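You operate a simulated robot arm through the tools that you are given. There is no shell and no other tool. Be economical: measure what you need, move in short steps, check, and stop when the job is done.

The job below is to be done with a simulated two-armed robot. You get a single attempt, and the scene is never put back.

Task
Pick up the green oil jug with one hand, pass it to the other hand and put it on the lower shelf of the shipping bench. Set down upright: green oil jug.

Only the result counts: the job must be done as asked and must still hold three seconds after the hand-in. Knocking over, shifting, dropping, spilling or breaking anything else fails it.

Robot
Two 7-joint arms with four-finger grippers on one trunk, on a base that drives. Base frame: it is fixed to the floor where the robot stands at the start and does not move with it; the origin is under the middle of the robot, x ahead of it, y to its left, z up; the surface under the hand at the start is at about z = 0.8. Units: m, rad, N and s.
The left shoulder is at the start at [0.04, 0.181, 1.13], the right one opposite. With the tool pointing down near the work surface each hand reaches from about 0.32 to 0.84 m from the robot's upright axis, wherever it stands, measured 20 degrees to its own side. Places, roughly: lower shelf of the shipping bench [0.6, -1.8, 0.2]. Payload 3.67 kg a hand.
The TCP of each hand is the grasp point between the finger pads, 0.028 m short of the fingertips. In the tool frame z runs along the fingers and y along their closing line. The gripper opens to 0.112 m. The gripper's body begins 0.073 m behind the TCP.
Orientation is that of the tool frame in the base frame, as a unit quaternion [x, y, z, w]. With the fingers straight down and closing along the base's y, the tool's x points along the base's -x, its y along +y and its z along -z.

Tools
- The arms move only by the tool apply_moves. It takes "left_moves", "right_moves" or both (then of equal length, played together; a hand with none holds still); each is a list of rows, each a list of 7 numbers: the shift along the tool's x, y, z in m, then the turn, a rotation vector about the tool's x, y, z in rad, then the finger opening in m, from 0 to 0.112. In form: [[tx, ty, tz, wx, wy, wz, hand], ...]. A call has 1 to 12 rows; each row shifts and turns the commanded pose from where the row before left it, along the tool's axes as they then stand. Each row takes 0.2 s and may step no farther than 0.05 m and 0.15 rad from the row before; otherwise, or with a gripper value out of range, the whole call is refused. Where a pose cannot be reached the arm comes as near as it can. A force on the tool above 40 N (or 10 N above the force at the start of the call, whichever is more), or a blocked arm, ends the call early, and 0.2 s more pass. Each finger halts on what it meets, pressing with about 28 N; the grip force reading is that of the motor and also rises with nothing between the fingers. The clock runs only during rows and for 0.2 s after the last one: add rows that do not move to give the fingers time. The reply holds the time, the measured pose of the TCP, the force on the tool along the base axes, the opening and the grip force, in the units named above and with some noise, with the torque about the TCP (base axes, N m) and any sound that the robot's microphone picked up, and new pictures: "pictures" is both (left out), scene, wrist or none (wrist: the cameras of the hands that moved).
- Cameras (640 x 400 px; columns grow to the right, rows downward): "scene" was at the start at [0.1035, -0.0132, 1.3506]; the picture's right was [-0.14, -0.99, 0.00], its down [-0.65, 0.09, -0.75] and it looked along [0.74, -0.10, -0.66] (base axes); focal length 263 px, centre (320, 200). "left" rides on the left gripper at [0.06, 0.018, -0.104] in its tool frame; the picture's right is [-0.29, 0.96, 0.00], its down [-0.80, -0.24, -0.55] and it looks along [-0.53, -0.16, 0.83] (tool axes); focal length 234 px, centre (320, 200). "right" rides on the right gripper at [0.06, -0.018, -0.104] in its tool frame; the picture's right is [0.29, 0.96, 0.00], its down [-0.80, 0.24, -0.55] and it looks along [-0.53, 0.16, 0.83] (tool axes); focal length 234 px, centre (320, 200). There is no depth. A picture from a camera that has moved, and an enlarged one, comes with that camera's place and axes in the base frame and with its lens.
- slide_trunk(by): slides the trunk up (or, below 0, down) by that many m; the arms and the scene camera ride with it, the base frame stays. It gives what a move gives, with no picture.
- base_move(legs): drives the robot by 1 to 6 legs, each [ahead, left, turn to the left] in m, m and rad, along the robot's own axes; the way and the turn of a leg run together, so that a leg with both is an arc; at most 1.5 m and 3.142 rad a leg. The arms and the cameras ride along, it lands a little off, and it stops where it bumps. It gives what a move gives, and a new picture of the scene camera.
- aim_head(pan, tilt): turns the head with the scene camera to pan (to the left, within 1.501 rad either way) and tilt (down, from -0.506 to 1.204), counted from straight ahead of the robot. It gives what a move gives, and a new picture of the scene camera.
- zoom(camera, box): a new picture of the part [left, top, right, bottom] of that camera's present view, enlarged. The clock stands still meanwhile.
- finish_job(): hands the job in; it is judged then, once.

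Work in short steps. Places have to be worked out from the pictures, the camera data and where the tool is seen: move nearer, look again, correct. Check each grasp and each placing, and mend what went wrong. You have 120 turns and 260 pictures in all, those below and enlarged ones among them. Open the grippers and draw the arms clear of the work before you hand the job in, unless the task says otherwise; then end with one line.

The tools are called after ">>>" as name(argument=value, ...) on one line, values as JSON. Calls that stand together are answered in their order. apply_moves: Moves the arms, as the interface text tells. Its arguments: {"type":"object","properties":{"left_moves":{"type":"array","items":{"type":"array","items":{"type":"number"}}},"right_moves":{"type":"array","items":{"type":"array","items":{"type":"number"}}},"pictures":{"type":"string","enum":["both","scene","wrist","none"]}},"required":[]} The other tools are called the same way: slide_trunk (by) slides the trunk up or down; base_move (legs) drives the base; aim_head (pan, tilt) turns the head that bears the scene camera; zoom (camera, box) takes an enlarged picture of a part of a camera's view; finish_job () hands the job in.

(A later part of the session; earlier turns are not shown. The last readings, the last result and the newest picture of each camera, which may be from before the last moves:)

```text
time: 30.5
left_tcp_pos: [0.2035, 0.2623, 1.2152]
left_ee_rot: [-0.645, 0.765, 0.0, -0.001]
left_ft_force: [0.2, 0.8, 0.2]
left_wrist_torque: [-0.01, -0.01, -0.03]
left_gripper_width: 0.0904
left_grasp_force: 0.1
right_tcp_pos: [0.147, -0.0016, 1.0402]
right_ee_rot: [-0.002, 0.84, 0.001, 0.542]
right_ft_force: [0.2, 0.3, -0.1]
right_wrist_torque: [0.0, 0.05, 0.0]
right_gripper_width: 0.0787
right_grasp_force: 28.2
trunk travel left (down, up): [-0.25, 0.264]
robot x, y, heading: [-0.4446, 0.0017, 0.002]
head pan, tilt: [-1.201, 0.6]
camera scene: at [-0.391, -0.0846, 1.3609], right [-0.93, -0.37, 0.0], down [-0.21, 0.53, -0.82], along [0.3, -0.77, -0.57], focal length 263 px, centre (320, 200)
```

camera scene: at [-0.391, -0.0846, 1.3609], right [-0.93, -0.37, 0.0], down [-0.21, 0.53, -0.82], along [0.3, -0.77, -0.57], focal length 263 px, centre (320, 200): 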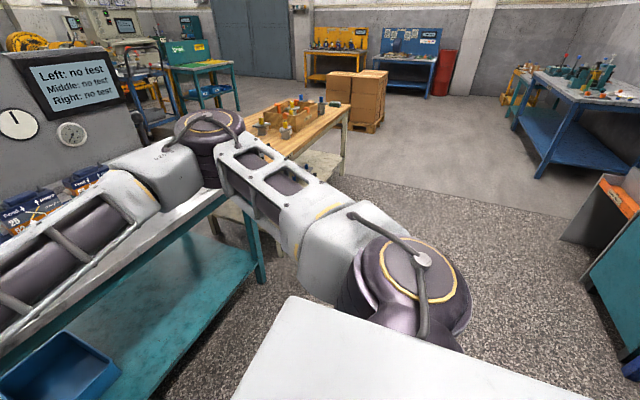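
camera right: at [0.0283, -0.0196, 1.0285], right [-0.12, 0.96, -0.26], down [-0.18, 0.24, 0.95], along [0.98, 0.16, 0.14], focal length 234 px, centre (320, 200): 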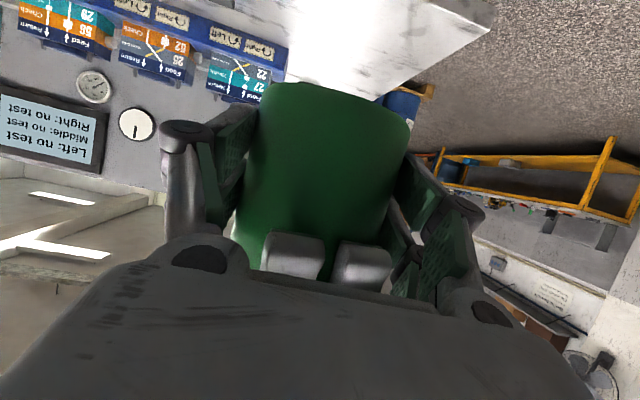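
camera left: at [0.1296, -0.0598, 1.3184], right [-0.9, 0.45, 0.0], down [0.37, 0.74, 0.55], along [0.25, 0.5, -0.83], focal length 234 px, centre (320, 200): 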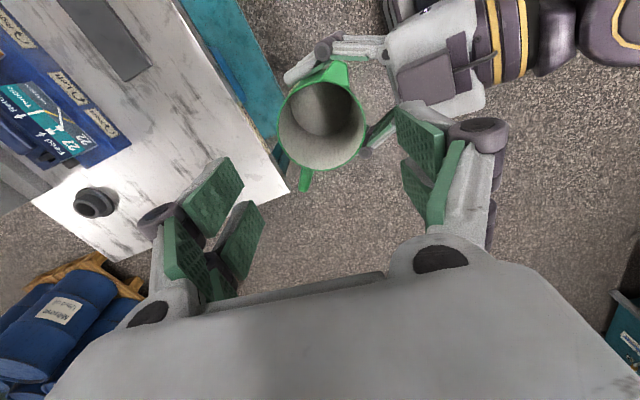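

The floor to the right is clear, with the shipping bench front at about x≈0.36 and y≈-1.25 to -2.3. I'll strafe right 1.8 m with the hands well behind that edge.

>>> base_move(legs=[[0, -0.9, 0], [0, -0.9, 0]])

>>> aim_head(pan=0.0, tilt=0.75)

```text
time: 39.8
left_tcp_pos: [0.21, -1.5212, 1.2144]
left_ee_rot: [-0.644, 0.765, 0.0, 0.0]
left_ft_force: [0.3, 0.0, 0.3]
left_wrist_torque: [-0.01, -0.05, -0.01]
left_gripper_width: 0.09
left_grasp_force: 0.1
right_tcp_pos: [0.1538, -1.7828, 1.0406]
right_ee_rot: [-0.002, 0.841, 0.001, 0.542]
right_ft_force: [-0.5, -0.6, 0.5]
right_wrist_torque: [0.02, 0.06, -0.01]
right_gripper_width: 0.0787
right_grasp_force: 28.2
trunk travel left (down, up): [-0.25, 0.264]
robot x, y, heading: [-0.4378, -1.7811, 0.002]
head pan, tilt: [-1.201, 0.6]
camera scene: at [-0.3845, -1.8668, 1.3609], right [-0.93, -0.36, 0.0], down [-0.21, 0.53, -0.82], along [0.3, -0.77, -0.57], focal length 263 px, centre (320, 200)
```

scene: 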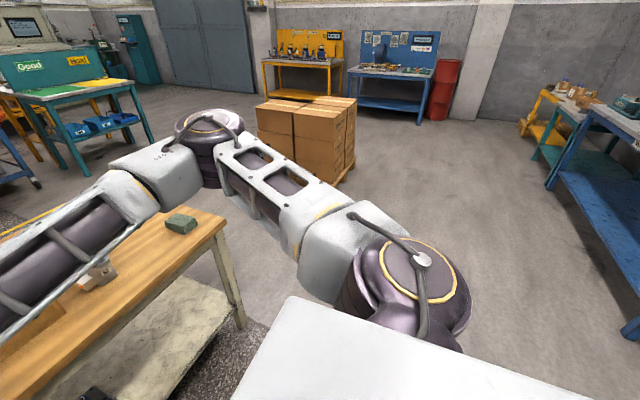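

```text
time: 41.2
left_tcp_pos: [0.2112, -1.5197, 1.214]
left_ee_rot: [-0.645, 0.765, 0.0, 0.0]
left_ft_force: [-0.8, 0.1, 0.1]
left_wrist_torque: [0.04, -0.02, 0.0]
left_gripper_width: 0.09
left_grasp_force: 0.1
right_tcp_pos: [0.1539, -1.7839, 1.0407]
right_ee_rot: [-0.002, 0.84, 0.001, 0.543]
right_ft_force: [-0.2, 0.7, -0.2]
right_wrist_torque: [0.0, 0.04, 0.02]
right_gripper_width: 0.0785
right_grasp_force: 28.5
trunk travel left (down, up): [-0.25, 0.264]
robot x, y, heading: [-0.4369, -1.7811, 0.003]
head pan, tilt: [0.0, 0.75]
camera scene: at [-0.3339, -1.784, 1.348], right [0.0, -1.0, 0.0], down [-0.68, 0.0, -0.73], along [0.73, 0.0, -0.68], focal length 263 px, centre (320, 200)
```

scene: 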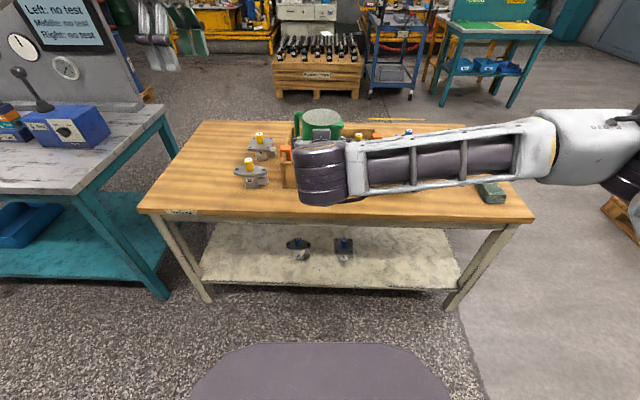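

I can see the shelf now, with two parts on it near the middle. I'll zoom in to find free space.

>>> zoom(camera="scene", box=[180, 200, 480, 320])

```text
2.13 times, centred on (330, 260) of scene
camera zoom: at [-0.3339, -1.784, 1.348], right [0.0, -1.0, 0.0], down [-0.68, 0.0, -0.73], along [0.73, 0.0, -0.68], focal length 562 px, centre (299, 72)
```

zoom: 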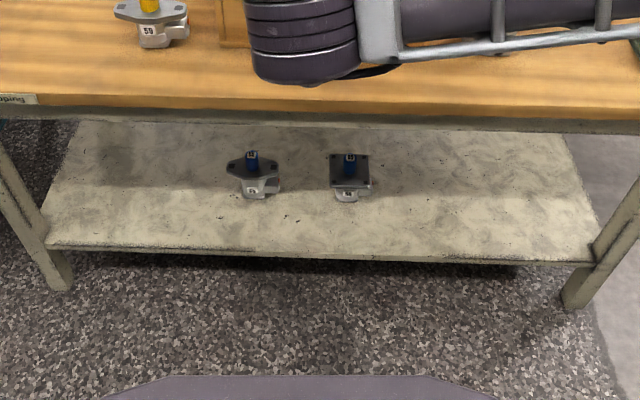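

The shelf front edge is at x≈0.30. The parts stand at y≈-1.69 and -1.91, and y≈-2.15 is free. I'll back off, shift right a bit and pull the left hand up and in before lowering the trunk.

>>> base_move(legs=[[-0.25, -0.17, 0]])

>>> apply_moves(left_moves=[[0, 0.045, -0.03, 0, 0, 0, 0.09], [0, 0.045, -0.03, 0, 0, 0, 0.09], [0, 0.045, -0.03, 0, 0, 0, 0.09], [0, 0.045, -0.03, 0, 0, 0, 0.09]], right_moves=[[0, -0.045, 0, 0, 0, 0, 0.04], [0, -0.045, 0, 0, 0, 0, 0.04], [0, -0.045, 0, 0, 0, 0, 0.04], [0, -0.045, 0, 0, 0, 0, 0.04]], pictures="scene")

>>> slide_trunk(by=-0.25)

```text
time: 43.2
left_tcp_pos: [-0.0401, -1.6951, 1.2145]
left_ee_rot: [-0.646, 0.763, 0.0, 0.0]
left_ft_force: [-0.3, -0.6, 0.1]
left_wrist_torque: [0.02, 0.0, 0.0]
left_gripper_width: 0.09
left_grasp_force: 0.1
right_tcp_pos: [-0.0981, -1.9574, 1.0401]
right_ee_rot: [-0.003, 0.84, 0.002, 0.543]
right_ft_force: [-0.8, 0.7, 0.4]
right_wrist_torque: [-0.02, 0.04, 0.04]
right_gripper_width: 0.0786
right_grasp_force: 28.2
trunk travel left (down, up): [-0.25, 0.264]
robot x, y, heading: [-0.6887, -1.9616, 0.005]
head pan, tilt: [0.0, 0.75]
camera scene: at [-0.5852, -1.9587, 1.348], right [0.01, -1.0, 0.0], down [-0.68, 0.0, -0.73], along [0.73, 0.0, -0.68], focal length 263 px, centre (320, 200)
```

scene: 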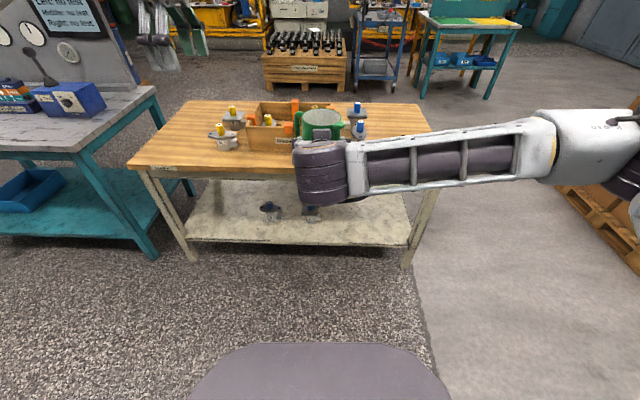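

```text
refused: row 1 steps farther than a row can; nothing moved
```

```text
time: 45.8
left_tcp_pos: [-0.0419, -1.6938, 0.9662]
left_ee_rot: [-0.645, 0.764, 0.0, 0.0]
left_ft_force: [-0.2, -0.8, 0.3]
left_wrist_torque: [-0.02, 0.0, 0.02]
left_gripper_width: 0.09
left_grasp_force: 0.1
right_tcp_pos: [-0.0988, -1.9566, 0.7923]
right_ee_rot: [-0.003, 0.84, 0.002, 0.543]
right_ft_force: [0.3, 0.6, -0.1]
right_wrist_torque: [0.01, 0.05, 0.03]
right_gripper_width: 0.0786
right_grasp_force: 27.6
trunk travel left (down, up): [0.0, 0.514]
robot x, y, heading: [-0.6885, -1.9587, 0.008]
head pan, tilt: [0.0, 0.75]
```

The refused call moved nothing, and the trunk is now down. I'll tuck the left hand in steps that stay within the limit. Meanwhile the right hand goes 0.18 m right and then 0.36 m down.

>>> apply_moves(left_moves=[[0, 0.035, -0.03, 0, 0, 0, 0.09], [0, 0.035, -0.03, 0, 0, 0, 0.09], [0, 0.035, -0.03, 0, 0, 0, 0.09], [0, 0.035, -0.03, 0, 0, 0, 0.09], [0, 0.035, -0.03, 0, 0, 0, 0.09], [0, 0, 0, 0, 0, 0, 0.09], [0, 0, 0, 0, 0, 0, 0.09], [0, 0, 0, 0, 0, 0, 0.09], [0, 0, 0, 0, 0, 0, 0.09], [0, 0, 0, 0, 0, 0, 0.09], [0, 0, 0, 0, 0, 0, 0.09], [0, 0, 0, 0, 0, 0, 0.09]], right_moves=[[0, -0.045, 0, 0, 0, 0, 0.04], [0, -0.045, 0, 0, 0, 0, 0.04], [0, -0.045, 0, 0, 0, 0, 0.04], [0, -0.045, 0, 0, 0, 0, 0.04], [0.0411, 0, 0.0183, 0, 0, 0, 0.04], [0.0411, 0, 0.0183, 0, 0, 0, 0.04], [0.0411, 0, 0.0183, 0, 0, 0, 0.04], [0.0411, 0, 0.0183, 0, 0, 0, 0.04], [0.0411, 0, 0.0183, 0, 0, 0, 0.04], [0.0411, 0, 0.0183, 0, 0, 0, 0.04], [0.0411, 0, 0.0183, 0, 0, 0, 0.04], [0.0411, 0, 0.0183, 0, 0, 0, 0.04]])

```text
time: 48.4
left_tcp_pos: [-0.2118, -1.6644, 1.1142]
left_ee_rot: [-0.646, 0.764, 0.0, -0.002]
left_ft_force: [-0.4, -1.2, -0.5]
left_wrist_torque: [0.05, 0.04, -0.02]
left_gripper_width: 0.0899
left_grasp_force: 0.0
right_tcp_pos: [-0.0976, -2.0149, 0.5085]
right_ee_rot: [0.001, 0.842, -0.003, 0.539]
right_ft_force: [0.3, -0.3, 0.8]
right_wrist_torque: [0.01, 0.01, -0.01]
right_gripper_width: 0.0784
right_grasp_force: 28.2
right hand out of reach, approached as far as the arm can: row 7, 8, 9, 10, 11, 12
trunk travel left (down, up): [0.0, 0.514]
robot x, y, heading: [-0.6886, -1.9591, 0.006]
head pan, tilt: [0.0, 0.75]
camera scene: at [-0.5847, -1.9584, 1.0986], right [0.01, -1.0, 0.0], down [-0.68, 0.0, -0.73], along [0.73, 0.0, -0.68], focal length 263 px, centre (320, 200)
camera right: at [-0.2159, -2.0322, 0.4975], right [-0.12, 0.96, -0.27], down [-0.17, 0.25, 0.95], along [0.98, 0.15, 0.13], focal length 234 px, centre (320, 200)
camera left: at [-0.2397, -1.7215, 1.2198], right [-0.9, 0.44, 0.0], down [0.37, 0.75, 0.55], along [0.24, 0.5, -0.83], focal length 234 px, centre (320, 200)
```

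scene: 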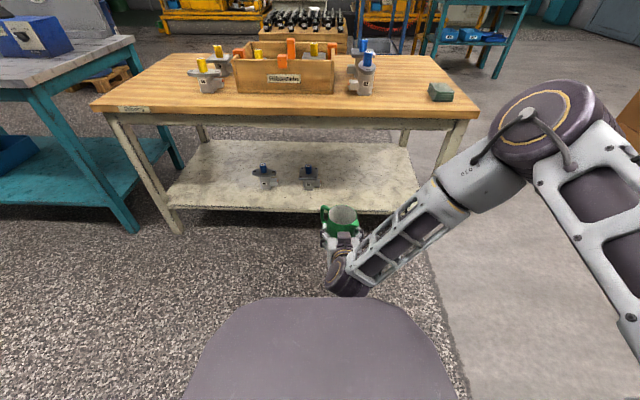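
right: 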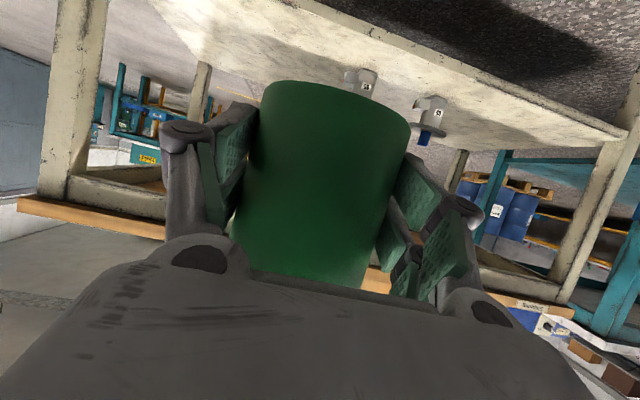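
left: 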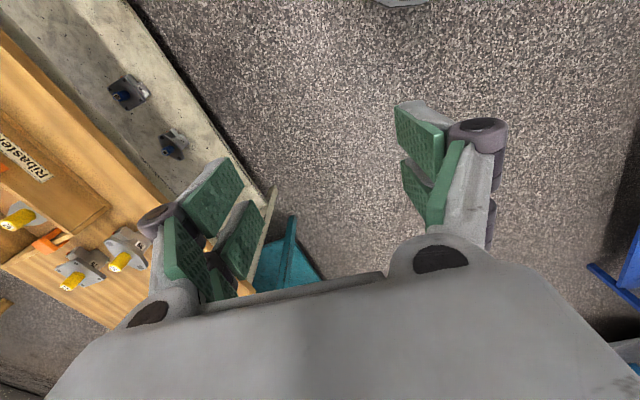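

The arm stalls at z≈0.51 because the wrist must bend about 90° to point straight ahead. I'll yaw the hand inward about the vertical, keeping the jug upright, and see whether that frees it. The base can turn later to compensate.

>>> apply_moves(right_moves=[[0, 0, 0, -0.1365, 0, -0.0608, 0.04], [0, 0, 0, -0.1365, 0, -0.0608, 0.04], [0, 0, 0, -0.1365, 0, -0.0608, 0.04], [0, 0, 0, -0.1365, 0, -0.0608, 0.04], [0, 0, 0, -0.1365, 0, -0.0608, 0.04]], pictures="scene")

```text
time: 49.6
left_tcp_pos: [-0.2123, -1.6653, 1.1154]
left_ee_rot: [-0.646, 0.763, 0.0, 0.0]
left_ft_force: [0.0, -0.3, -0.3]
left_wrist_torque: [-0.01, 0.01, 0.01]
left_gripper_width: 0.09
left_grasp_force: 0.2
right_tcp_pos: [-0.1289, -1.852, 0.6022]
right_ee_rot: [-0.222, 0.83, 0.107, 0.501]
right_ft_force: [0.3, 0.7, 0.1]
right_wrist_torque: [-0.01, -0.01, 0.0]
right_gripper_width: 0.0787
right_grasp_force: 28.1
right hand out of reach, approached as far as the arm can: row 1, 2, 3, 4, 5
trunk travel left (down, up): [0.0, 0.514]
robot x, y, heading: [-0.6859, -1.956, 0.014]
head pan, tilt: [0.0, 0.75]
camera scene: at [-0.5852, -1.9583, 1.0987], right [0.01, -1.0, 0.0], down [-0.68, 0.0, -0.73], along [0.73, 0.0, -0.68], focal length 263 px, centre (320, 200)
```

scene: 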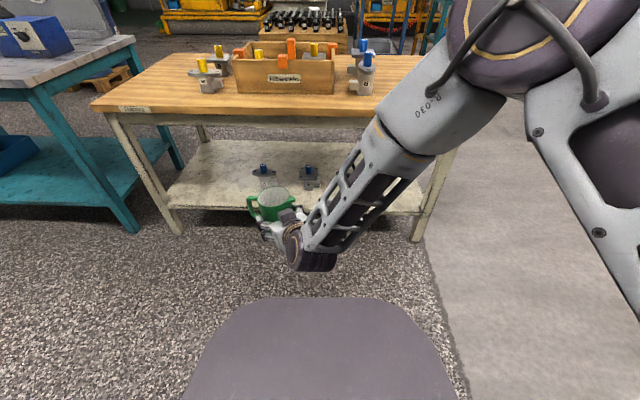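

Inward yaw made it worse, rising to 0.60. I'll yaw the other way, outward, by the same amount and beyond.

>>> apply_moves(right_moves=[[0, 0, 0, 0.1365, 0, 0.0608, 0.04], [0, 0, 0, 0.1365, 0, 0.0608, 0.04], [0, 0, 0, 0.1365, 0, 0.0608, 0.04], [0, 0, 0, 0.1365, 0, 0.0608, 0.04], [0, 0, 0, 0.1365, 0, 0.0608, 0.04], [0, 0, 0, 0.1365, 0, 0.0608, 0.04], [0, 0, 0, 0.1365, 0, 0.0608, 0.04], [0, 0, 0, 0.1365, 0, 0.0608, 0.04], [0, 0, 0, 0.1365, 0, 0.0608, 0.04]], pictures="scene")

```text
time: 51.6
left_tcp_pos: [-0.2117, -1.6656, 1.1146]
left_ee_rot: [-0.646, 0.764, 0.0, 0.0]
left_ft_force: [-0.4, 0.3, -0.4]
left_wrist_torque: [0.01, 0.01, -0.04]
left_gripper_width: 0.09
left_grasp_force: 0.1
right_tcp_pos: [-0.1275, -1.8525, 0.6018]
right_ee_rot: [0.323, 0.765, -0.264, 0.491]
right_ft_force: [-0.2, 0.2, 0.2]
right_wrist_torque: [0.03, 0.07, -0.02]
right_gripper_width: 0.0785
right_grasp_force: 27.9
trunk travel left (down, up): [0.0, 0.514]
robot x, y, heading: [-0.6851, -1.9587, 0.003]
head pan, tilt: [0.0, 0.75]
camera scene: at [-0.5848, -1.9583, 1.0986], right [0.01, -1.0, 0.0], down [-0.68, 0.0, -0.73], along [0.73, 0.0, -0.68], focal length 263 px, centre (320, 200)
```

scene: 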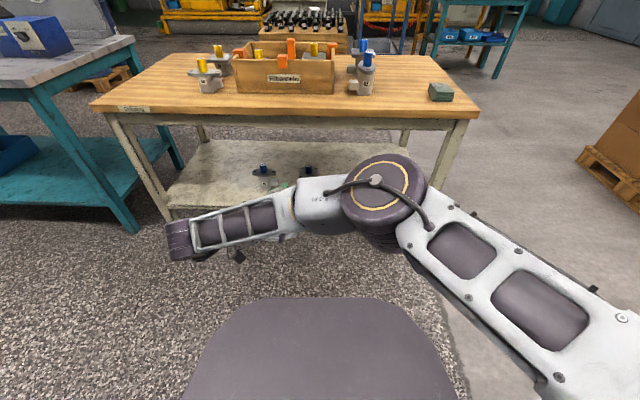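

The commanded pose is clamped to what was reached, and this outward posture is contorted. I'll raise the hand 0.2 m and rotate back to the clean upright pose. Lowering with the arm extended forward should need far less wrist bend.

>>> apply_moves(right_moves=[[-0.045, -0.0044, -0.019, 0, 0, 0, 0.04], [-0.045, -0.0044, -0.019, 0, 0, 0, 0.04], [-0.045, -0.0044, -0.019, 0, 0, 0, 0.04], [-0.045, -0.0044, -0.019, 0, 0, 0, 0.04], [0, 0, 0, -0.1365, -0.001, -0.044, 0.04], [0, 0, 0, -0.1365, -0.001, -0.044, 0.04], [0, 0, 0, -0.1365, -0.001, -0.044, 0.04], [0, 0, 0, -0.1365, -0.001, -0.044, 0.04], [0, 0, 0, -0.1365, -0.001, -0.044, 0.04], [0, 0, 0, -0.1365, -0.001, -0.044, 0.04]], pictures="scene")

```text
time: 53.8
left_tcp_pos: [-0.2117, -1.6661, 1.116]
left_ee_rot: [-0.646, 0.764, 0.0, 0.0]
left_ft_force: [-0.2, 0.9, 0.1]
left_wrist_torque: [0.03, 0.01, 0.0]
left_gripper_width: 0.09
left_grasp_force: 0.0
right_tcp_pos: [-0.1303, -1.8508, 0.7977]
right_ee_rot: [-0.002, 0.84, 0.004, 0.543]
right_ft_force: [-0.5, -0.1, -0.2]
right_wrist_torque: [-0.02, 0.05, 0.0]
right_gripper_width: 0.0786
right_grasp_force: 28.1
trunk travel left (down, up): [0.0, 0.514]
robot x, y, heading: [-0.6868, -1.9591, 0.005]
head pan, tilt: [0.0, 0.75]
camera scene: at [-0.5851, -1.9591, 1.0987], right [0.01, -1.0, 0.0], down [-0.68, 0.0, -0.73], along [0.73, 0.0, -0.68], focal length 263 px, centre (320, 200)
```

scene: 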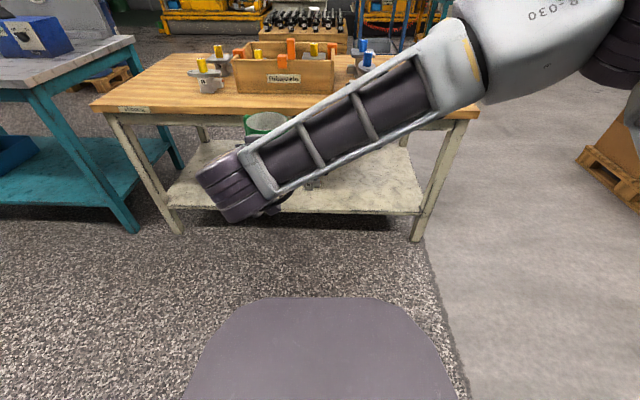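

Orientation is clean again. I'll move right 0.33 m and then forward 0.19 m to straighten the arm before descending.

>>> apply_moves(right_moves=[[0, -0.047, 0, 0, 0, 0, 0.04], [0, -0.047, 0, 0, 0, 0, 0.04], [0, -0.047, 0, 0, 0, 0, 0.04], [0, -0.047, 0, 0, 0, 0, 0.04], [0, -0.047, 0, 0, 0, 0, 0.04], [0, -0.047, 0, 0, 0, 0, 0.04], [0, -0.047, 0, 0, 0, 0, 0.04], [-0.0183, 0, 0.0411, 0, 0, 0, 0.04], [-0.0183, 0, 0.0411, 0, 0, 0, 0.04], [-0.0183, 0, 0.0411, 0, 0, 0, 0.04], [-0.0183, 0, 0.0411, 0, 0, 0, 0.04]], pictures="scene")

```text
time: 56.2
left_tcp_pos: [-0.2107, -1.6656, 1.1152]
left_ee_rot: [-0.646, 0.764, 0.0, -0.001]
left_ft_force: [-0.6, -0.9, 0.2]
left_wrist_torque: [0.0, 0.02, 0.01]
left_gripper_width: 0.0899
left_grasp_force: 0.0
right_tcp_pos: [0.0519, -2.1801, 0.7953]
right_ee_rot: [-0.001, 0.84, 0.002, 0.542]
right_ft_force: [1.0, 0.6, -0.3]
right_wrist_torque: [0.03, 0.04, 0.02]
right_gripper_width: 0.0784
right_grasp_force: 28.3
trunk travel left (down, up): [0.0, 0.514]
robot x, y, heading: [-0.689, -1.9599, 0.008]
head pan, tilt: [0.0, 0.75]
camera scene: at [-0.5845, -1.9586, 1.0986], right [0.01, -1.0, 0.0], down [-0.68, 0.0, -0.73], along [0.73, 0.0, -0.68], focal length 263 px, centre (320, 200)
```

scene: 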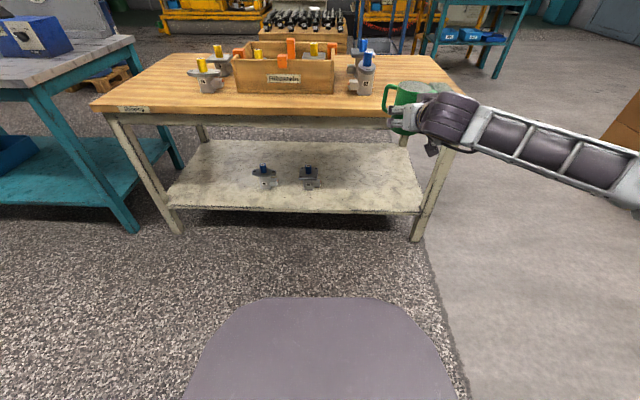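

The arm is now extended. I'll descend step by step and watch for reach warnings.

>>> apply_moves(right_moves=[[0.0411, 0, 0.0183, 0, 0, 0, 0.04], [0.0411, 0, 0.0183, 0, 0, 0, 0.04], [0.0411, 0, 0.0183, 0, 0, 0, 0.04], [0.0411, 0, 0.0183, 0, 0, 0, 0.04], [0.0411, 0, 0.0183, 0, 0, 0, 0.04], [0.0411, 0, 0.0183, 0, 0, 0, 0.04]], pictures="scene")

```text
time: 57.6
left_tcp_pos: [-0.2116, -1.6657, 1.1158]
left_ee_rot: [-0.646, 0.763, 0.0, -0.001]
left_ft_force: [-0.3, -0.9, 0.1]
left_wrist_torque: [0.05, 0.01, 0.01]
left_gripper_width: 0.0901
left_grasp_force: 0.1
right_tcp_pos: [0.0528, -2.188, 0.6762]
right_ee_rot: [0.0, 0.841, -0.001, 0.54]
right_ft_force: [0.7, 0.4, 0.0]
right_wrist_torque: [0.01, 0.05, 0.01]
right_gripper_width: 0.0787
right_grasp_force: 27.8
right hand out of reach, approached as far as the arm can: row 3, 4, 5, 6
trunk travel left (down, up): [0.0, 0.514]
robot x, y, heading: [-0.6926, -1.954, 0.003]
head pan, tilt: [0.0, 0.75]
camera scene: at [-0.5851, -1.9588, 1.0987], right [0.01, -1.0, 0.0], down [-0.68, 0.0, -0.73], along [0.73, 0.0, -0.68], focal length 263 px, centre (320, 200)
```

scene: 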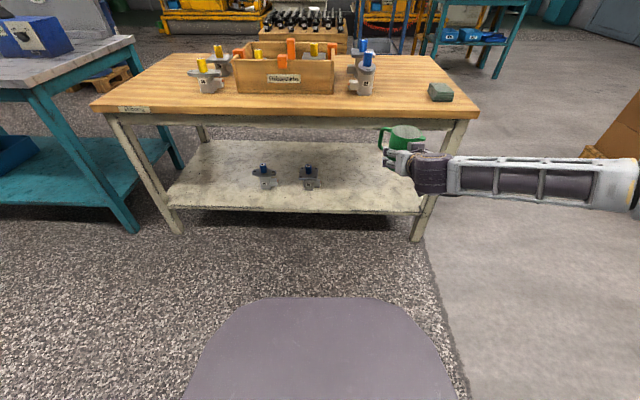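

The limit is a joint in the right arm's elbow-out posture. The free left arm mirrors it, so I'll use it as a probe for which hand pitches are possible down low. First I'll square up its yaw.

>>> apply_moves(left_moves=[[0, 0, 0, 0, 0, 0.14, 0.09], [0, 0, 0, 0, 0, 0.14, 0.09], [0, 0, 0, 0, 0, 0.14, 0.09], [0, 0, 0, 0, 0, 0.14, 0.09], [0, 0, 0, 0, 0, 0.14, 0.09], [0, 0, 0, 0, 0, 0.14, 0.09], [0, 0, 0, 0, 0, 0.14, 0.09], [0, 0, 0, 0, 0, 0.14, 0.09], [0, 0, 0, 0, 0, 0.14, 0.09], [0, 0, 0, 0, 0, 0.143, 0.09], [-0.04, 0, 0, 0, 0, 0, 0.09], [-0.04, 0, 0, 0, 0, 0, 0.09]], pictures="none")

>>> apply_moves(left_moves=[[-0.02, 0, 0.045, 0, 0, 0, 0.09], [-0.02, 0, 0.045, 0, 0, 0, 0.09], [-0.02, 0, 0.045, 0, 0, 0, 0.09], [0, 0, 0.05, 0, 0, 0, 0.09], [0, 0, 0.05, 0, 0, 0, 0.09], [0, 0, 0.05, 0, 0, 0, 0.09], [0, 0, 0.05, 0, 0, 0, 0.09], [0, 0, 0.05, 0, 0, 0, 0.09], [0, 0, 0.05, 0, 0, 0, 0.09], [0, 0, 0.05, 0, 0, 0, 0.09], [0, 0, 0.05, 0, 0, 0, 0.09], [0, 0, 0.05, 0, 0, 0, 0.09]], pictures="scene")

```text
time: 60.2
left_tcp_pos: [-0.1325, -1.663, 1.1152]
left_ee_rot: [0.0, 1.0, 0.0, 0.0]
left_ft_force: [0.5, -0.5, -0.8]
left_wrist_torque: [-0.02, 0.01, -0.02]
left_gripper_width: 0.0899
left_grasp_force: 0.0
right_tcp_pos: [0.0539, -2.1887, 0.6751]
right_ee_rot: [0.001, 0.841, -0.002, 0.541]
right_ft_force: [0.1, 0.1, -0.1]
right_wrist_torque: [-0.01, 0.02, 0.03]
right_gripper_width: 0.0789
right_grasp_force: 27.7
trunk travel left (down, up): [0.0, 0.514]
robot x, y, heading: [-0.6907, -1.9569, 0.005]
head pan, tilt: [0.0, 0.75]
```

```text
time: 62.8
left_tcp_pos: [-0.0742, -1.6655, 0.5306]
left_ee_rot: [0.0, 1.0, 0.0, 0.001]
left_ft_force: [0.7, -0.6, 0.0]
left_wrist_torque: [-0.04, -0.02, -0.01]
left_gripper_width: 0.0897
left_grasp_force: 0.0
right_tcp_pos: [0.0532, -2.188, 0.6754]
right_ee_rot: [0.001, 0.841, -0.002, 0.541]
right_ft_force: [0.8, -0.1, 0.5]
right_wrist_torque: [0.0, 0.02, -0.01]
right_gripper_width: 0.0789
right_grasp_force: 28.1
trunk travel left (down, up): [0.0, 0.514]
robot x, y, heading: [-0.6882, -1.9616, 0.01]
head pan, tilt: [0.0, 0.75]
camera scene: at [-0.5847, -1.9584, 1.0986], right [0.01, -1.0, 0.0], down [-0.68, 0.0, -0.73], along [0.73, 0.0, -0.68], focal length 263 px, centre (320, 200)
```

scene: 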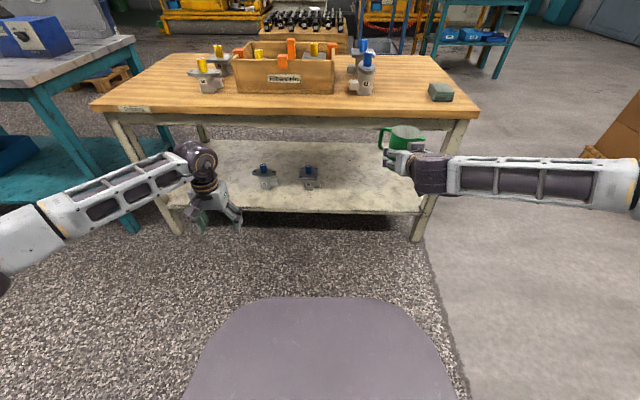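

Tool-down works down to z=0.53. I'll continue to 0.28 and then pitch up to see how far it goes.

>>> apply_moves(left_moves=[[0, 0, 0.05, 0, 0, 0, 0.09], [0, 0, 0.05, 0, 0, 0, 0.09], [0, 0, 0.05, 0, 0, 0, 0.09], [0, 0, 0.05, 0, 0, 0, 0.09], [0, 0, 0.05, 0, 0, 0, 0.09], [0, 0, 0, 0, -0.14, 0, 0.09], [0, 0, 0, 0, -0.14, 0, 0.09], [0, 0, 0, 0, -0.14, 0, 0.09], [0, 0, 0, 0, -0.14, 0, 0.09], [0, 0, 0, 0, -0.14, 0, 0.09], [0, 0, 0, 0, -0.14, 0, 0.09], [0, 0, 0, 0, -0.14, 0, 0.09]], pictures="scene")

```text
time: 65.4
left_tcp_pos: [-0.0745, -1.6643, 0.2811]
left_ee_rot: [0.0, 0.951, 0.0, 0.31]
left_ft_force: [0.3, 0.9, 0.7]
left_wrist_torque: [0.0, 0.02, -0.04]
left_gripper_width: 0.0902
left_grasp_force: 0.0
left hand out of reach, approached as far as the arm can: row 10, 11, 12
right_tcp_pos: [0.0529, -2.1874, 0.6751]
right_ee_rot: [0.001, 0.841, -0.001, 0.541]
right_ft_force: [0.9, -0.4, 0.3]
right_wrist_torque: [0.01, 0.03, 0.02]
right_gripper_width: 0.0786
right_grasp_force: 27.8
trunk travel left (down, up): [0.0, 0.514]
robot x, y, heading: [-0.6857, -1.9587, 0.009]
head pan, tilt: [0.0, 0.75]
camera scene: at [-0.585, -1.9587, 1.0987], right [0.01, -1.0, 0.0], down [-0.68, 0.0, -0.73], along [0.73, 0.0, -0.68], focal length 263 px, centre (320, 200)
```

scene: 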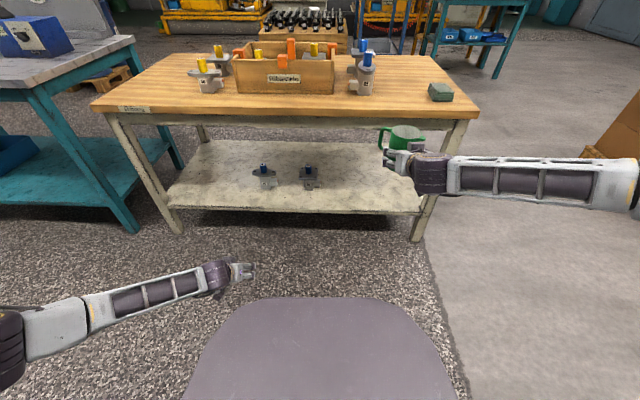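

At z=0.28 the hand can pitch 36° from vertical. I'll try again farther forward.

>>> apply_moves(left_moves=[[-0.0364, 0, 0.0265, 0, 0, 0, 0.09], [-0.0364, 0, 0.0265, 0, 0, 0, 0.09], [-0.0364, 0, 0.0265, 0, 0, 0, 0.09], [0, 0, 0, 0, -0.12, 0, 0.09], [0, 0, 0, 0, -0.12, 0, 0.09], [0, 0, 0, 0, -0.12, 0, 0.09], [0, 0, 0, 0, -0.12, 0, 0.09]], pictures="scene")

```text
time: 67.0
left_tcp_pos: [0.0625, -1.6689, 0.2821]
left_ee_rot: [0.005, 0.925, -0.009, 0.381]
left_ft_force: [0.6, -0.7, 0.0]
left_wrist_torque: [-0.01, 0.01, 0.0]
left_gripper_width: 0.0898
left_grasp_force: 0.1
left hand out of reach, approached as far as the arm can: row 5, 6, 7
right_tcp_pos: [0.0529, -2.1883, 0.6758]
right_ee_rot: [0.0, 0.841, -0.001, 0.541]
right_ft_force: [0.2, 0.1, 0.2]
right_wrist_torque: [-0.02, 0.03, 0.0]
right_gripper_width: 0.0788
right_grasp_force: 27.9
trunk travel left (down, up): [0.0, 0.514]
robot x, y, heading: [-0.689, -1.9566, 0.009]
head pan, tilt: [0.0, 0.75]
camera scene: at [-0.5851, -1.9586, 1.0987], right [0.01, -1.0, 0.0], down [-0.68, 0.0, -0.73], along [0.73, 0.0, -0.68], focal length 263 px, centre (320, 200)
```

scene: 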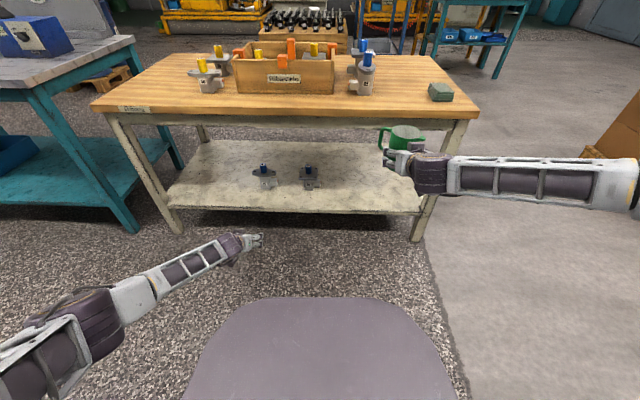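

At 0.75 m ahead it reaches 45° pitch. I'll check whether yawing inward, in line with the forearm, allows more.

>>> apply_moves(left_moves=[[0, 0, 0, 0.1, 0, 0.098, 0.09], [0, 0, 0, 0.1, 0, 0.098, 0.09], [0, 0, 0, 0.1, 0, 0.098, 0.09], [0, 0, 0, 0, -0.12, 0, 0.09], [0, 0, 0, 0, -0.12, 0, 0.09], [0, 0, 0, 0, -0.12, 0, 0.09], [0, 0, 0, 0, -0.12, 0, 0.09]], pictures="scene")

```text
time: 68.6
left_tcp_pos: [0.0608, -1.6749, 0.2785]
left_ee_rot: [0.147, 0.788, -0.12, 0.585]
left_ft_force: [-0.2, -0.4, -0.3]
left_wrist_torque: [0.01, 0.03, -0.03]
left_gripper_width: 0.0901
left_grasp_force: 0.0
left hand out of reach, approached as far as the arm can: row 3
right_tcp_pos: [0.0532, -2.1882, 0.6757]
right_ee_rot: [0.0, 0.841, -0.001, 0.541]
right_ft_force: [0.9, -0.3, -0.3]
right_wrist_torque: [-0.02, 0.02, -0.04]
right_gripper_width: 0.0786
right_grasp_force: 27.6
trunk travel left (down, up): [0.0, 0.514]
robot x, y, heading: [-0.6854, -1.9565, 0.008]
head pan, tilt: [0.0, 0.75]
camera scene: at [-0.5848, -1.9588, 1.0987], right [0.01, -1.0, 0.0], down [-0.68, 0.0, -0.73], along [0.73, 0.0, -0.68], focal length 263 px, centre (320, 200)
```

scene: 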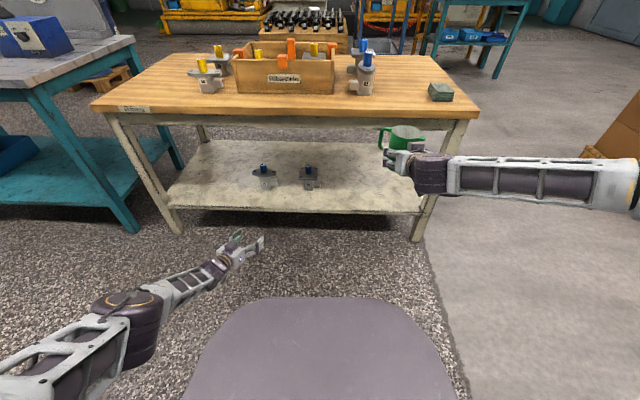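

With about 22° of inward yaw the probe arm reaches even a 16° pitch at z=0.28. I'll try the mirrored yaw on the right arm at its current extended spot and descend.

>>> apply_moves(right_moves=[[0, 0, 0, -0.1188, 0, -0.0529, 0.04], [0, 0, 0, -0.1188, 0, -0.0529, 0.04], [0, 0, 0, -0.1188, 0, -0.0529, 0.04], [0.0411, 0, 0.0183, 0, 0, 0, 0.04], [0.0411, 0, 0.0183, 0, 0, 0, 0.04], [0.0411, 0, 0.0183, 0, 0, 0, 0.04]], pictures="scene")

```text
time: 70.0
left_tcp_pos: [0.0607, -1.6732, 0.2771]
left_ee_rot: [0.148, 0.789, -0.12, 0.584]
left_ft_force: [-0.2, 0.3, 0.4]
left_wrist_torque: [-0.04, -0.04, -0.01]
left_gripper_width: 0.09
left_grasp_force: 0.0
right_tcp_pos: [0.0503, -2.1875, 0.532]
right_ee_rot: [-0.164, 0.826, 0.108, 0.529]
right_ft_force: [-1.4, 0.2, -5.6]
right_wrist_torque: [0.13, -0.31, -0.03]
right_gripper_width: 0.0785
right_grasp_force: 28.1
trunk travel left (down, up): [0.0, 0.514]
robot x, y, heading: [-0.6881, -1.9602, 0.003]
head pan, tilt: [0.0, 0.75]
camera scene: at [-0.584, -1.9599, 1.0982], right [0.01, -1.0, 0.0], down [-0.68, 0.0, -0.73], along [0.73, 0.01, -0.68], focal length 263 px, centre (320, 200)
```

scene: 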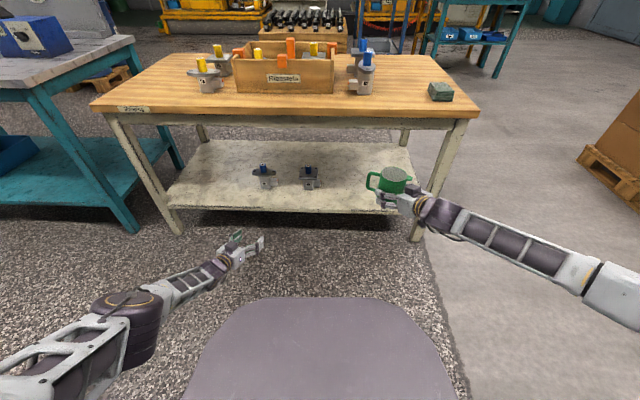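

That works: the hand is at z=0.53 with the jug upright. I'll keep descending to about z=0.31.

>>> apply_moves(right_moves=[[0.0411, 0, 0.0183, 0, 0, 0, 0.04], [0.0411, 0, 0.0183, 0, 0, 0, 0.04], [0.0411, 0, 0.0183, 0, 0, 0, 0.04], [0.0411, 0, 0.0183, 0, 0, 0, 0.04], [0.0411, 0, 0.0183, 0, 0, 0, 0.04]])

```text
time: 71.2
left_tcp_pos: [0.0608, -1.6742, 0.2776]
left_ee_rot: [0.147, 0.789, -0.12, 0.584]
left_ft_force: [-1.0, 0.4, -0.4]
left_wrist_torque: [0.02, -0.03, 0.01]
left_gripper_width: 0.09
left_grasp_force: 0.1
right_tcp_pos: [0.0518, -2.1853, 0.3153]
right_ee_rot: [-0.163, 0.823, 0.107, 0.534]
right_ft_force: [1.3, -0.1, -1.0]
right_wrist_torque: [-0.01, 0.07, 0.01]
right_gripper_width: 0.0786
right_grasp_force: 28.0
trunk travel left (down, up): [0.0, 0.514]
robot x, y, heading: [-0.6902, -1.9588, 0.003]
head pan, tilt: [0.0, 0.75]
camera scene: at [-0.5849, -1.9586, 1.0987], right [0.01, -1.0, 0.0], down [-0.68, 0.0, -0.73], along [0.73, 0.0, -0.68], focal length 263 px, centre (320, 200)
camera right: at [-0.0502, -2.2479, 0.303], right [-0.48, 0.84, -0.26], down [-0.26, 0.15, 0.95], along [0.84, 0.52, 0.14], focal length 234 px, centre (320, 200)
```

scene: 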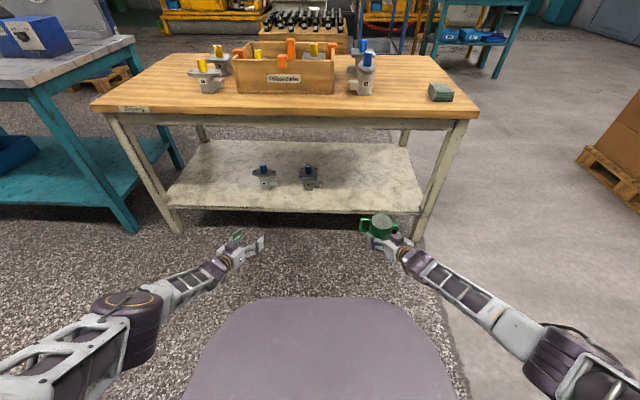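
right: 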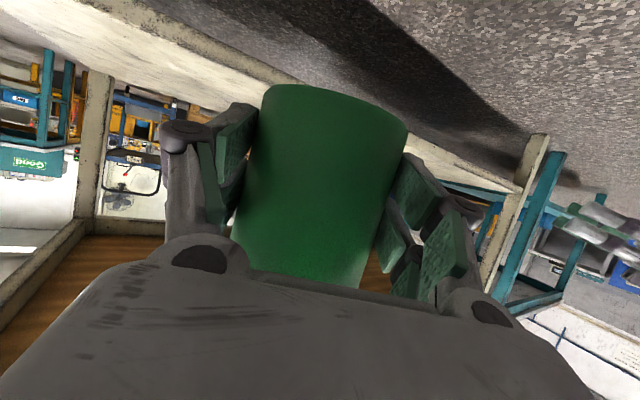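

The jug is low and upright. Before driving in, the left hand must go up and out of the way, so I'll raise it 0.58 m first.

>>> apply_moves(left_moves=[[-0.046, -0.001, -0.0137, 0, 0, 0, 0.09], [-0.046, -0.001, -0.0137, 0, 0, 0, 0.09], [-0.046, -0.001, -0.0137, 0, 0, 0, 0.09], [-0.046, -0.001, -0.0137, 0, 0, 0, 0.09], [-0.046, -0.001, -0.0137, 0, 0, 0, 0.09], [-0.046, -0.001, -0.0137, 0, 0, 0, 0.09], [-0.046, -0.001, -0.0137, 0, 0, 0, 0.09], [-0.046, -0.001, -0.0137, 0, 0, 0, 0.09], [-0.046, -0.001, -0.0137, 0, 0, 0, 0.09], [-0.046, -0.001, -0.0137, 0, 0, 0, 0.09], [-0.046, -0.001, -0.0137, 0, 0, 0, 0.09], [-0.046, -0.001, -0.0137, 0, 0, 0, 0.09]], pictures="none")

>>> apply_moves(left_moves=[[-0.046, -0.001, -0.0137, 0, 0, 0, 0.09], [-0.046, -0.001, -0.0137, 0, 0, 0, 0.09], [-0.046, -0.001, -0.0137, 0, 0, 0, 0.09], [-0.046, -0.001, -0.0137, 0, 0, 0, 0.09], [-0.046, -0.001, -0.0137, 0, 0, 0, 0.09], [-0.046, -0.001, -0.0137, 0, 0, 0, 0.09]], pictures="scene")

```text
time: 73.8
left_tcp_pos: [0.0624, -1.6774, 0.8537]
left_ee_rot: [0.147, 0.789, -0.121, 0.583]
left_ft_force: [-0.9, -0.9, -0.2]
left_wrist_torque: [-0.01, 0.01, 0.02]
left_gripper_width: 0.0902
left_grasp_force: 0.0
right_tcp_pos: [0.0517, -2.1852, 0.3149]
right_ee_rot: [-0.164, 0.823, 0.109, 0.532]
right_ft_force: [0.4, 0.5, 0.6]
right_wrist_torque: [-0.01, 0.03, 0.01]
right_gripper_width: 0.0785
right_grasp_force: 28.2
trunk travel left (down, up): [0.0, 0.514]
robot x, y, heading: [-0.6876, -1.958, 0.011]
head pan, tilt: [0.0, 0.75]
```

```text
time: 75.2
left_tcp_pos: [0.0633, -1.6796, 1.144]
left_ee_rot: [0.146, 0.789, -0.119, 0.585]
left_ft_force: [-0.9, -0.5, -0.4]
left_wrist_torque: [0.03, 0.0, 0.05]
left_gripper_width: 0.0901
left_grasp_force: 0.0
right_tcp_pos: [0.052, -2.1851, 0.3152]
right_ee_rot: [-0.164, 0.823, 0.109, 0.533]
right_ft_force: [-0.6, -1.3, 0.1]
right_wrist_torque: [-0.06, 0.02, 0.02]
right_gripper_width: 0.0786
right_grasp_force: 27.8
trunk travel left (down, up): [0.0, 0.514]
robot x, y, heading: [-0.689, -1.9548, 0.007]
head pan, tilt: [0.0, 0.75]
camera scene: at [-0.5856, -1.9591, 1.0987], right [0.01, -1.0, 0.0], down [-0.68, 0.0, -0.73], along [0.73, 0.0, -0.68], focal length 263 px, centre (320, 200)
```

scene: 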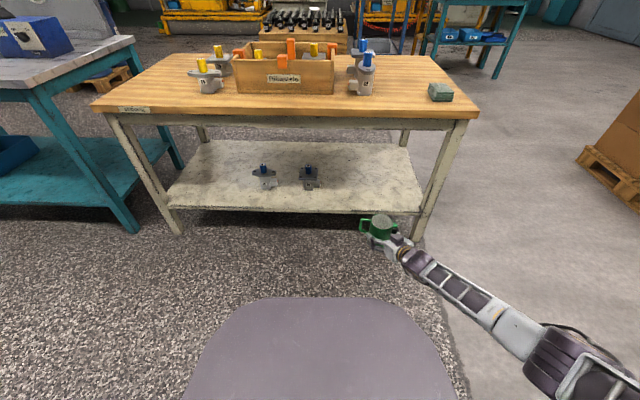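

The left hand is high; I'll pull it back a little. The shelf surface triangulates to z≈0.20–0.215 with its edge at x≈0.295, so with the jug bottom at z≈0.274 I'll drive 0.33 m forward.

>>> apply_moves(left_moves=[[0.0123, -0.0166, -0.04, 0, 0, 0, 0.09], [0.0123, -0.0166, -0.04, 0, 0, 0, 0.09], [0.0123, -0.0166, -0.04, 0, 0, 0, 0.09], [0.0123, -0.0166, -0.04, 0, 0, 0, 0.09]], pictures="none")

>>> base_move(legs=[[0.2, 0, 0]])

>>> zoom(camera="scene", box=[240, 150, 560, 350])

```text
time: 76.2
left_tcp_pos: [-0.1166, -1.6772, 1.1422]
left_ee_rot: [0.147, 0.789, -0.121, 0.584]
left_ft_force: [-0.2, 0.5, 0.9]
left_wrist_torque: [0.01, 0.02, 0.01]
left_gripper_width: 0.09
left_grasp_force: 0.1
right_tcp_pos: [0.0518, -2.1845, 0.3162]
right_ee_rot: [-0.163, 0.824, 0.107, 0.532]
right_ft_force: [-0.7, -0.6, -0.1]
right_wrist_torque: [-0.04, 0.08, 0.03]
right_gripper_width: 0.0786
right_grasp_force: 27.7
trunk travel left (down, up): [0.0, 0.514]
robot x, y, heading: [-0.6937, -1.9575, 0.004]
head pan, tilt: [0.0, 0.75]
```

```text
time: 77.9
left_tcp_pos: [0.0882, -1.677, 1.1418]
left_ee_rot: [0.146, 0.789, -0.119, 0.584]
left_ft_force: [0.6, -0.4, -0.5]
left_wrist_torque: [0.01, 0.02, 0.0]
left_gripper_width: 0.0899
left_grasp_force: 0.1
right_tcp_pos: [0.2547, -2.1821, 0.3144]
right_ee_rot: [-0.163, 0.824, 0.107, 0.532]
right_ft_force: [1.1, -0.6, 0.1]
right_wrist_torque: [-0.03, 0.03, 0.0]
right_gripper_width: 0.0788
right_grasp_force: 28.0
trunk travel left (down, up): [0.0, 0.514]
robot x, y, heading: [-0.4857, -1.9561, 0.006]
head pan, tilt: [0.0, 0.75]
camera scene: at [-0.3815, -1.9572, 1.0986], right [0.01, -1.0, 0.0], down [-0.68, 0.0, -0.73], along [0.73, 0.0, -0.68], focal length 263 px, centre (320, 200)
```

scene: 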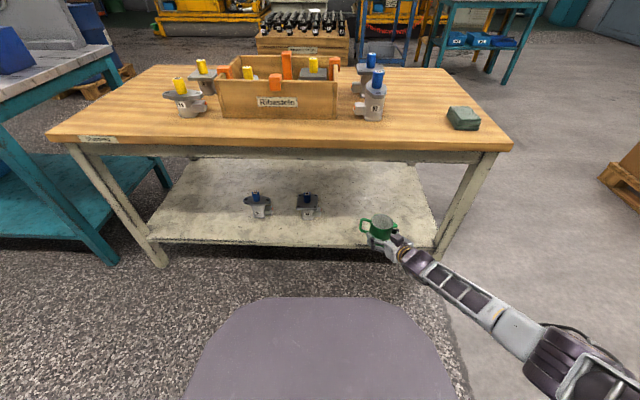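

```text
2.00 times, centred on (400, 250) of scene
camera zoom: at [-0.3815, -1.9572, 1.0986], right [0.01, -1.0, 0.0], down [-0.68, 0.0, -0.73], along [0.73, 0.0, -0.68], focal length 527 px, centre (160, 100)
```

zoom: 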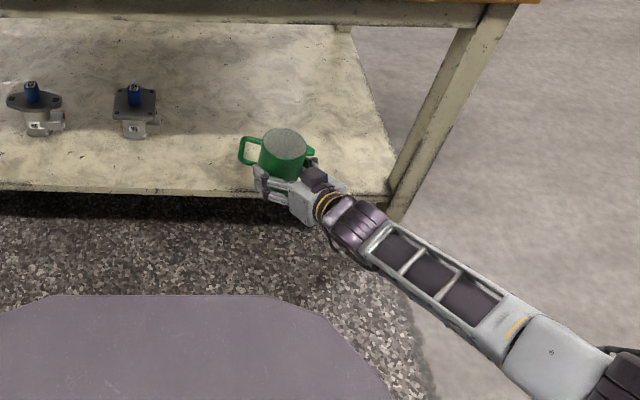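

The path looks clear: the forearm passes well left of the right leg, and the nearest part is 0.2 m away. I'll drive the last 0.13 m.

>>> base_move(legs=[[0.13, 0, 0]])

>>> zoom(camera="scene", box=[300, 150, 500, 300])

>>> zoom(camera="right", box=[0, 0, 640, 400])

```text
time: 79.2
left_tcp_pos: [0.2178, -1.6759, 1.1418]
left_ee_rot: [0.146, 0.79, -0.119, 0.584]
left_ft_force: [0.1, 0.6, -0.3]
left_wrist_torque: [0.01, -0.01, -0.01]
left_gripper_width: 0.0899
left_grasp_force: 0.0
right_tcp_pos: [0.3853, -2.1822, 0.3136]
right_ee_rot: [-0.162, 0.824, 0.107, 0.532]
right_ft_force: [0.0, 1.0, -0.6]
right_wrist_torque: [-0.02, 0.0, 0.01]
right_gripper_width: 0.0787
right_grasp_force: 28.3
trunk travel left (down, up): [0.0, 0.514]
robot x, y, heading: [-0.3561, -1.9569, 0.01]
head pan, tilt: [0.0, 0.75]
camera scene: at [-0.2512, -1.9563, 1.0985], right [0.01, -1.0, 0.0], down [-0.68, 0.0, -0.73], along [0.73, 0.0, -0.68], focal length 263 px, centre (320, 200)
```

scene: 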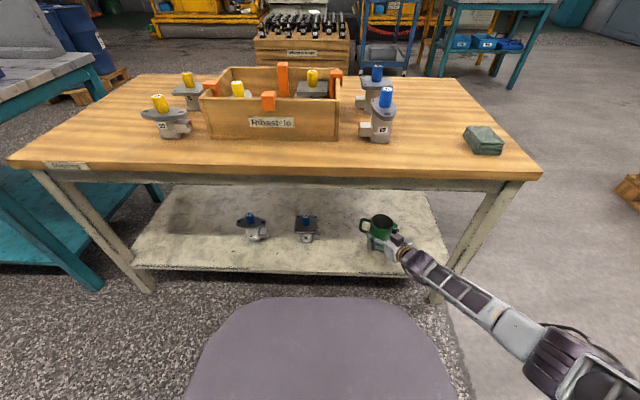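

```text
2.67 times, centred on (400, 225) of scene
camera zoom: at [-0.2512, -1.9563, 1.0985], right [0.01, -1.0, 0.0], down [-0.68, 0.0, -0.73], along [0.73, 0.0, -0.68], focal length 702 px, centre (107, 133)
```

zoom: 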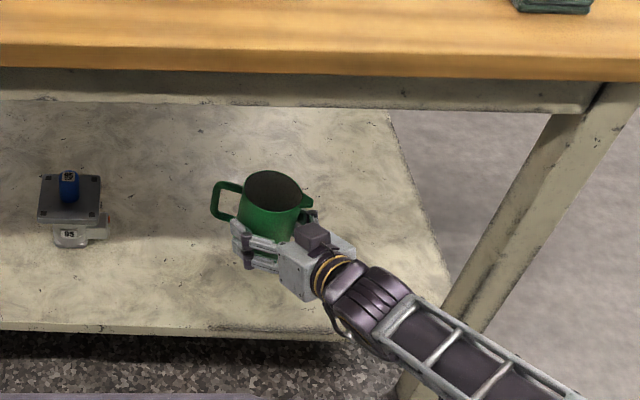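

```text
1.00 times, centred on (320, 200) of right (not enlarged: the box is as wide or as high as the picture)
camera zoom: at [0.2821, -2.2453, 0.302], right [-0.48, 0.84, -0.26], down [-0.25, 0.15, 0.96], along [0.84, 0.52, 0.14], focal length 234 px, centre (320, 200)
```

zoom: 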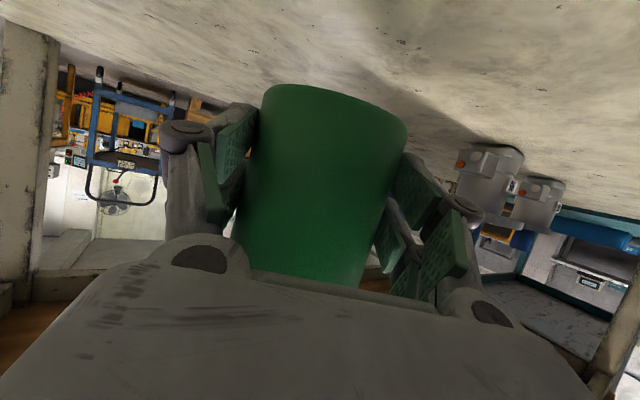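

The jug is over the shelf about 0.1 m behind the edge. I'll lower 4.5 cm and look.

>>> apply_moves(right_moves=[[0.0137, 0, 0.0062, 0, 0, 0, 0.04], [0.0137, 0, 0.0062, 0, 0, 0, 0.04], [0.0137, 0, 0.0062, 0, 0, 0, 0.04], [0, 0, 0, 0, 0, 0, 0.04]])

```text
time: 80.2
left_tcp_pos: [0.2176, -1.6765, 1.1426]
left_ee_rot: [0.145, 0.79, -0.118, 0.584]
left_ft_force: [-0.3, 0.7, 0.2]
left_wrist_torque: [0.01, -0.02, 0.0]
left_gripper_width: 0.0902
left_grasp_force: 0.0
right_tcp_pos: [0.3845, -2.1803, 0.2693]
right_ee_rot: [-0.163, 0.824, 0.107, 0.532]
right_ft_force: [-0.1, -0.7, 0.8]
right_wrist_torque: [0.0, 0.04, -0.03]
right_gripper_width: 0.0787
right_grasp_force: 27.7
trunk travel left (down, up): [0.0, 0.514]
robot x, y, heading: [-0.3535, -1.9559, 0.009]
head pan, tilt: [0.0, 0.75]
camera scene: at [-0.2524, -1.9564, 1.0987], right [0.01, -1.0, 0.0], down [-0.68, 0.0, -0.73], along [0.73, 0.0, -0.68], focal length 263 px, centre (320, 200)
camera right: at [0.2818, -2.2443, 0.2575], right [-0.48, 0.84, -0.26], down [-0.26, 0.15, 0.96], along [0.84, 0.52, 0.14], focal length 234 px, centre (320, 200)
```

scene: 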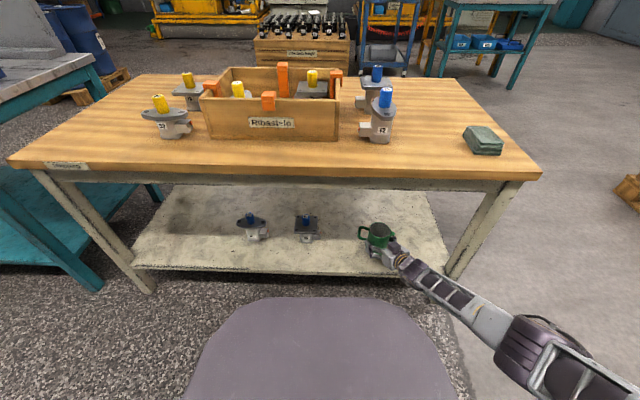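
right: 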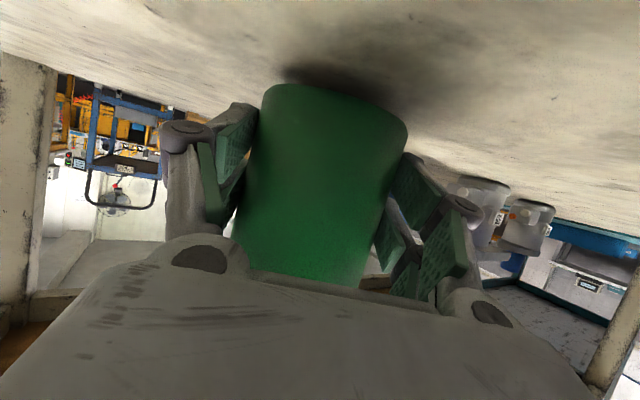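

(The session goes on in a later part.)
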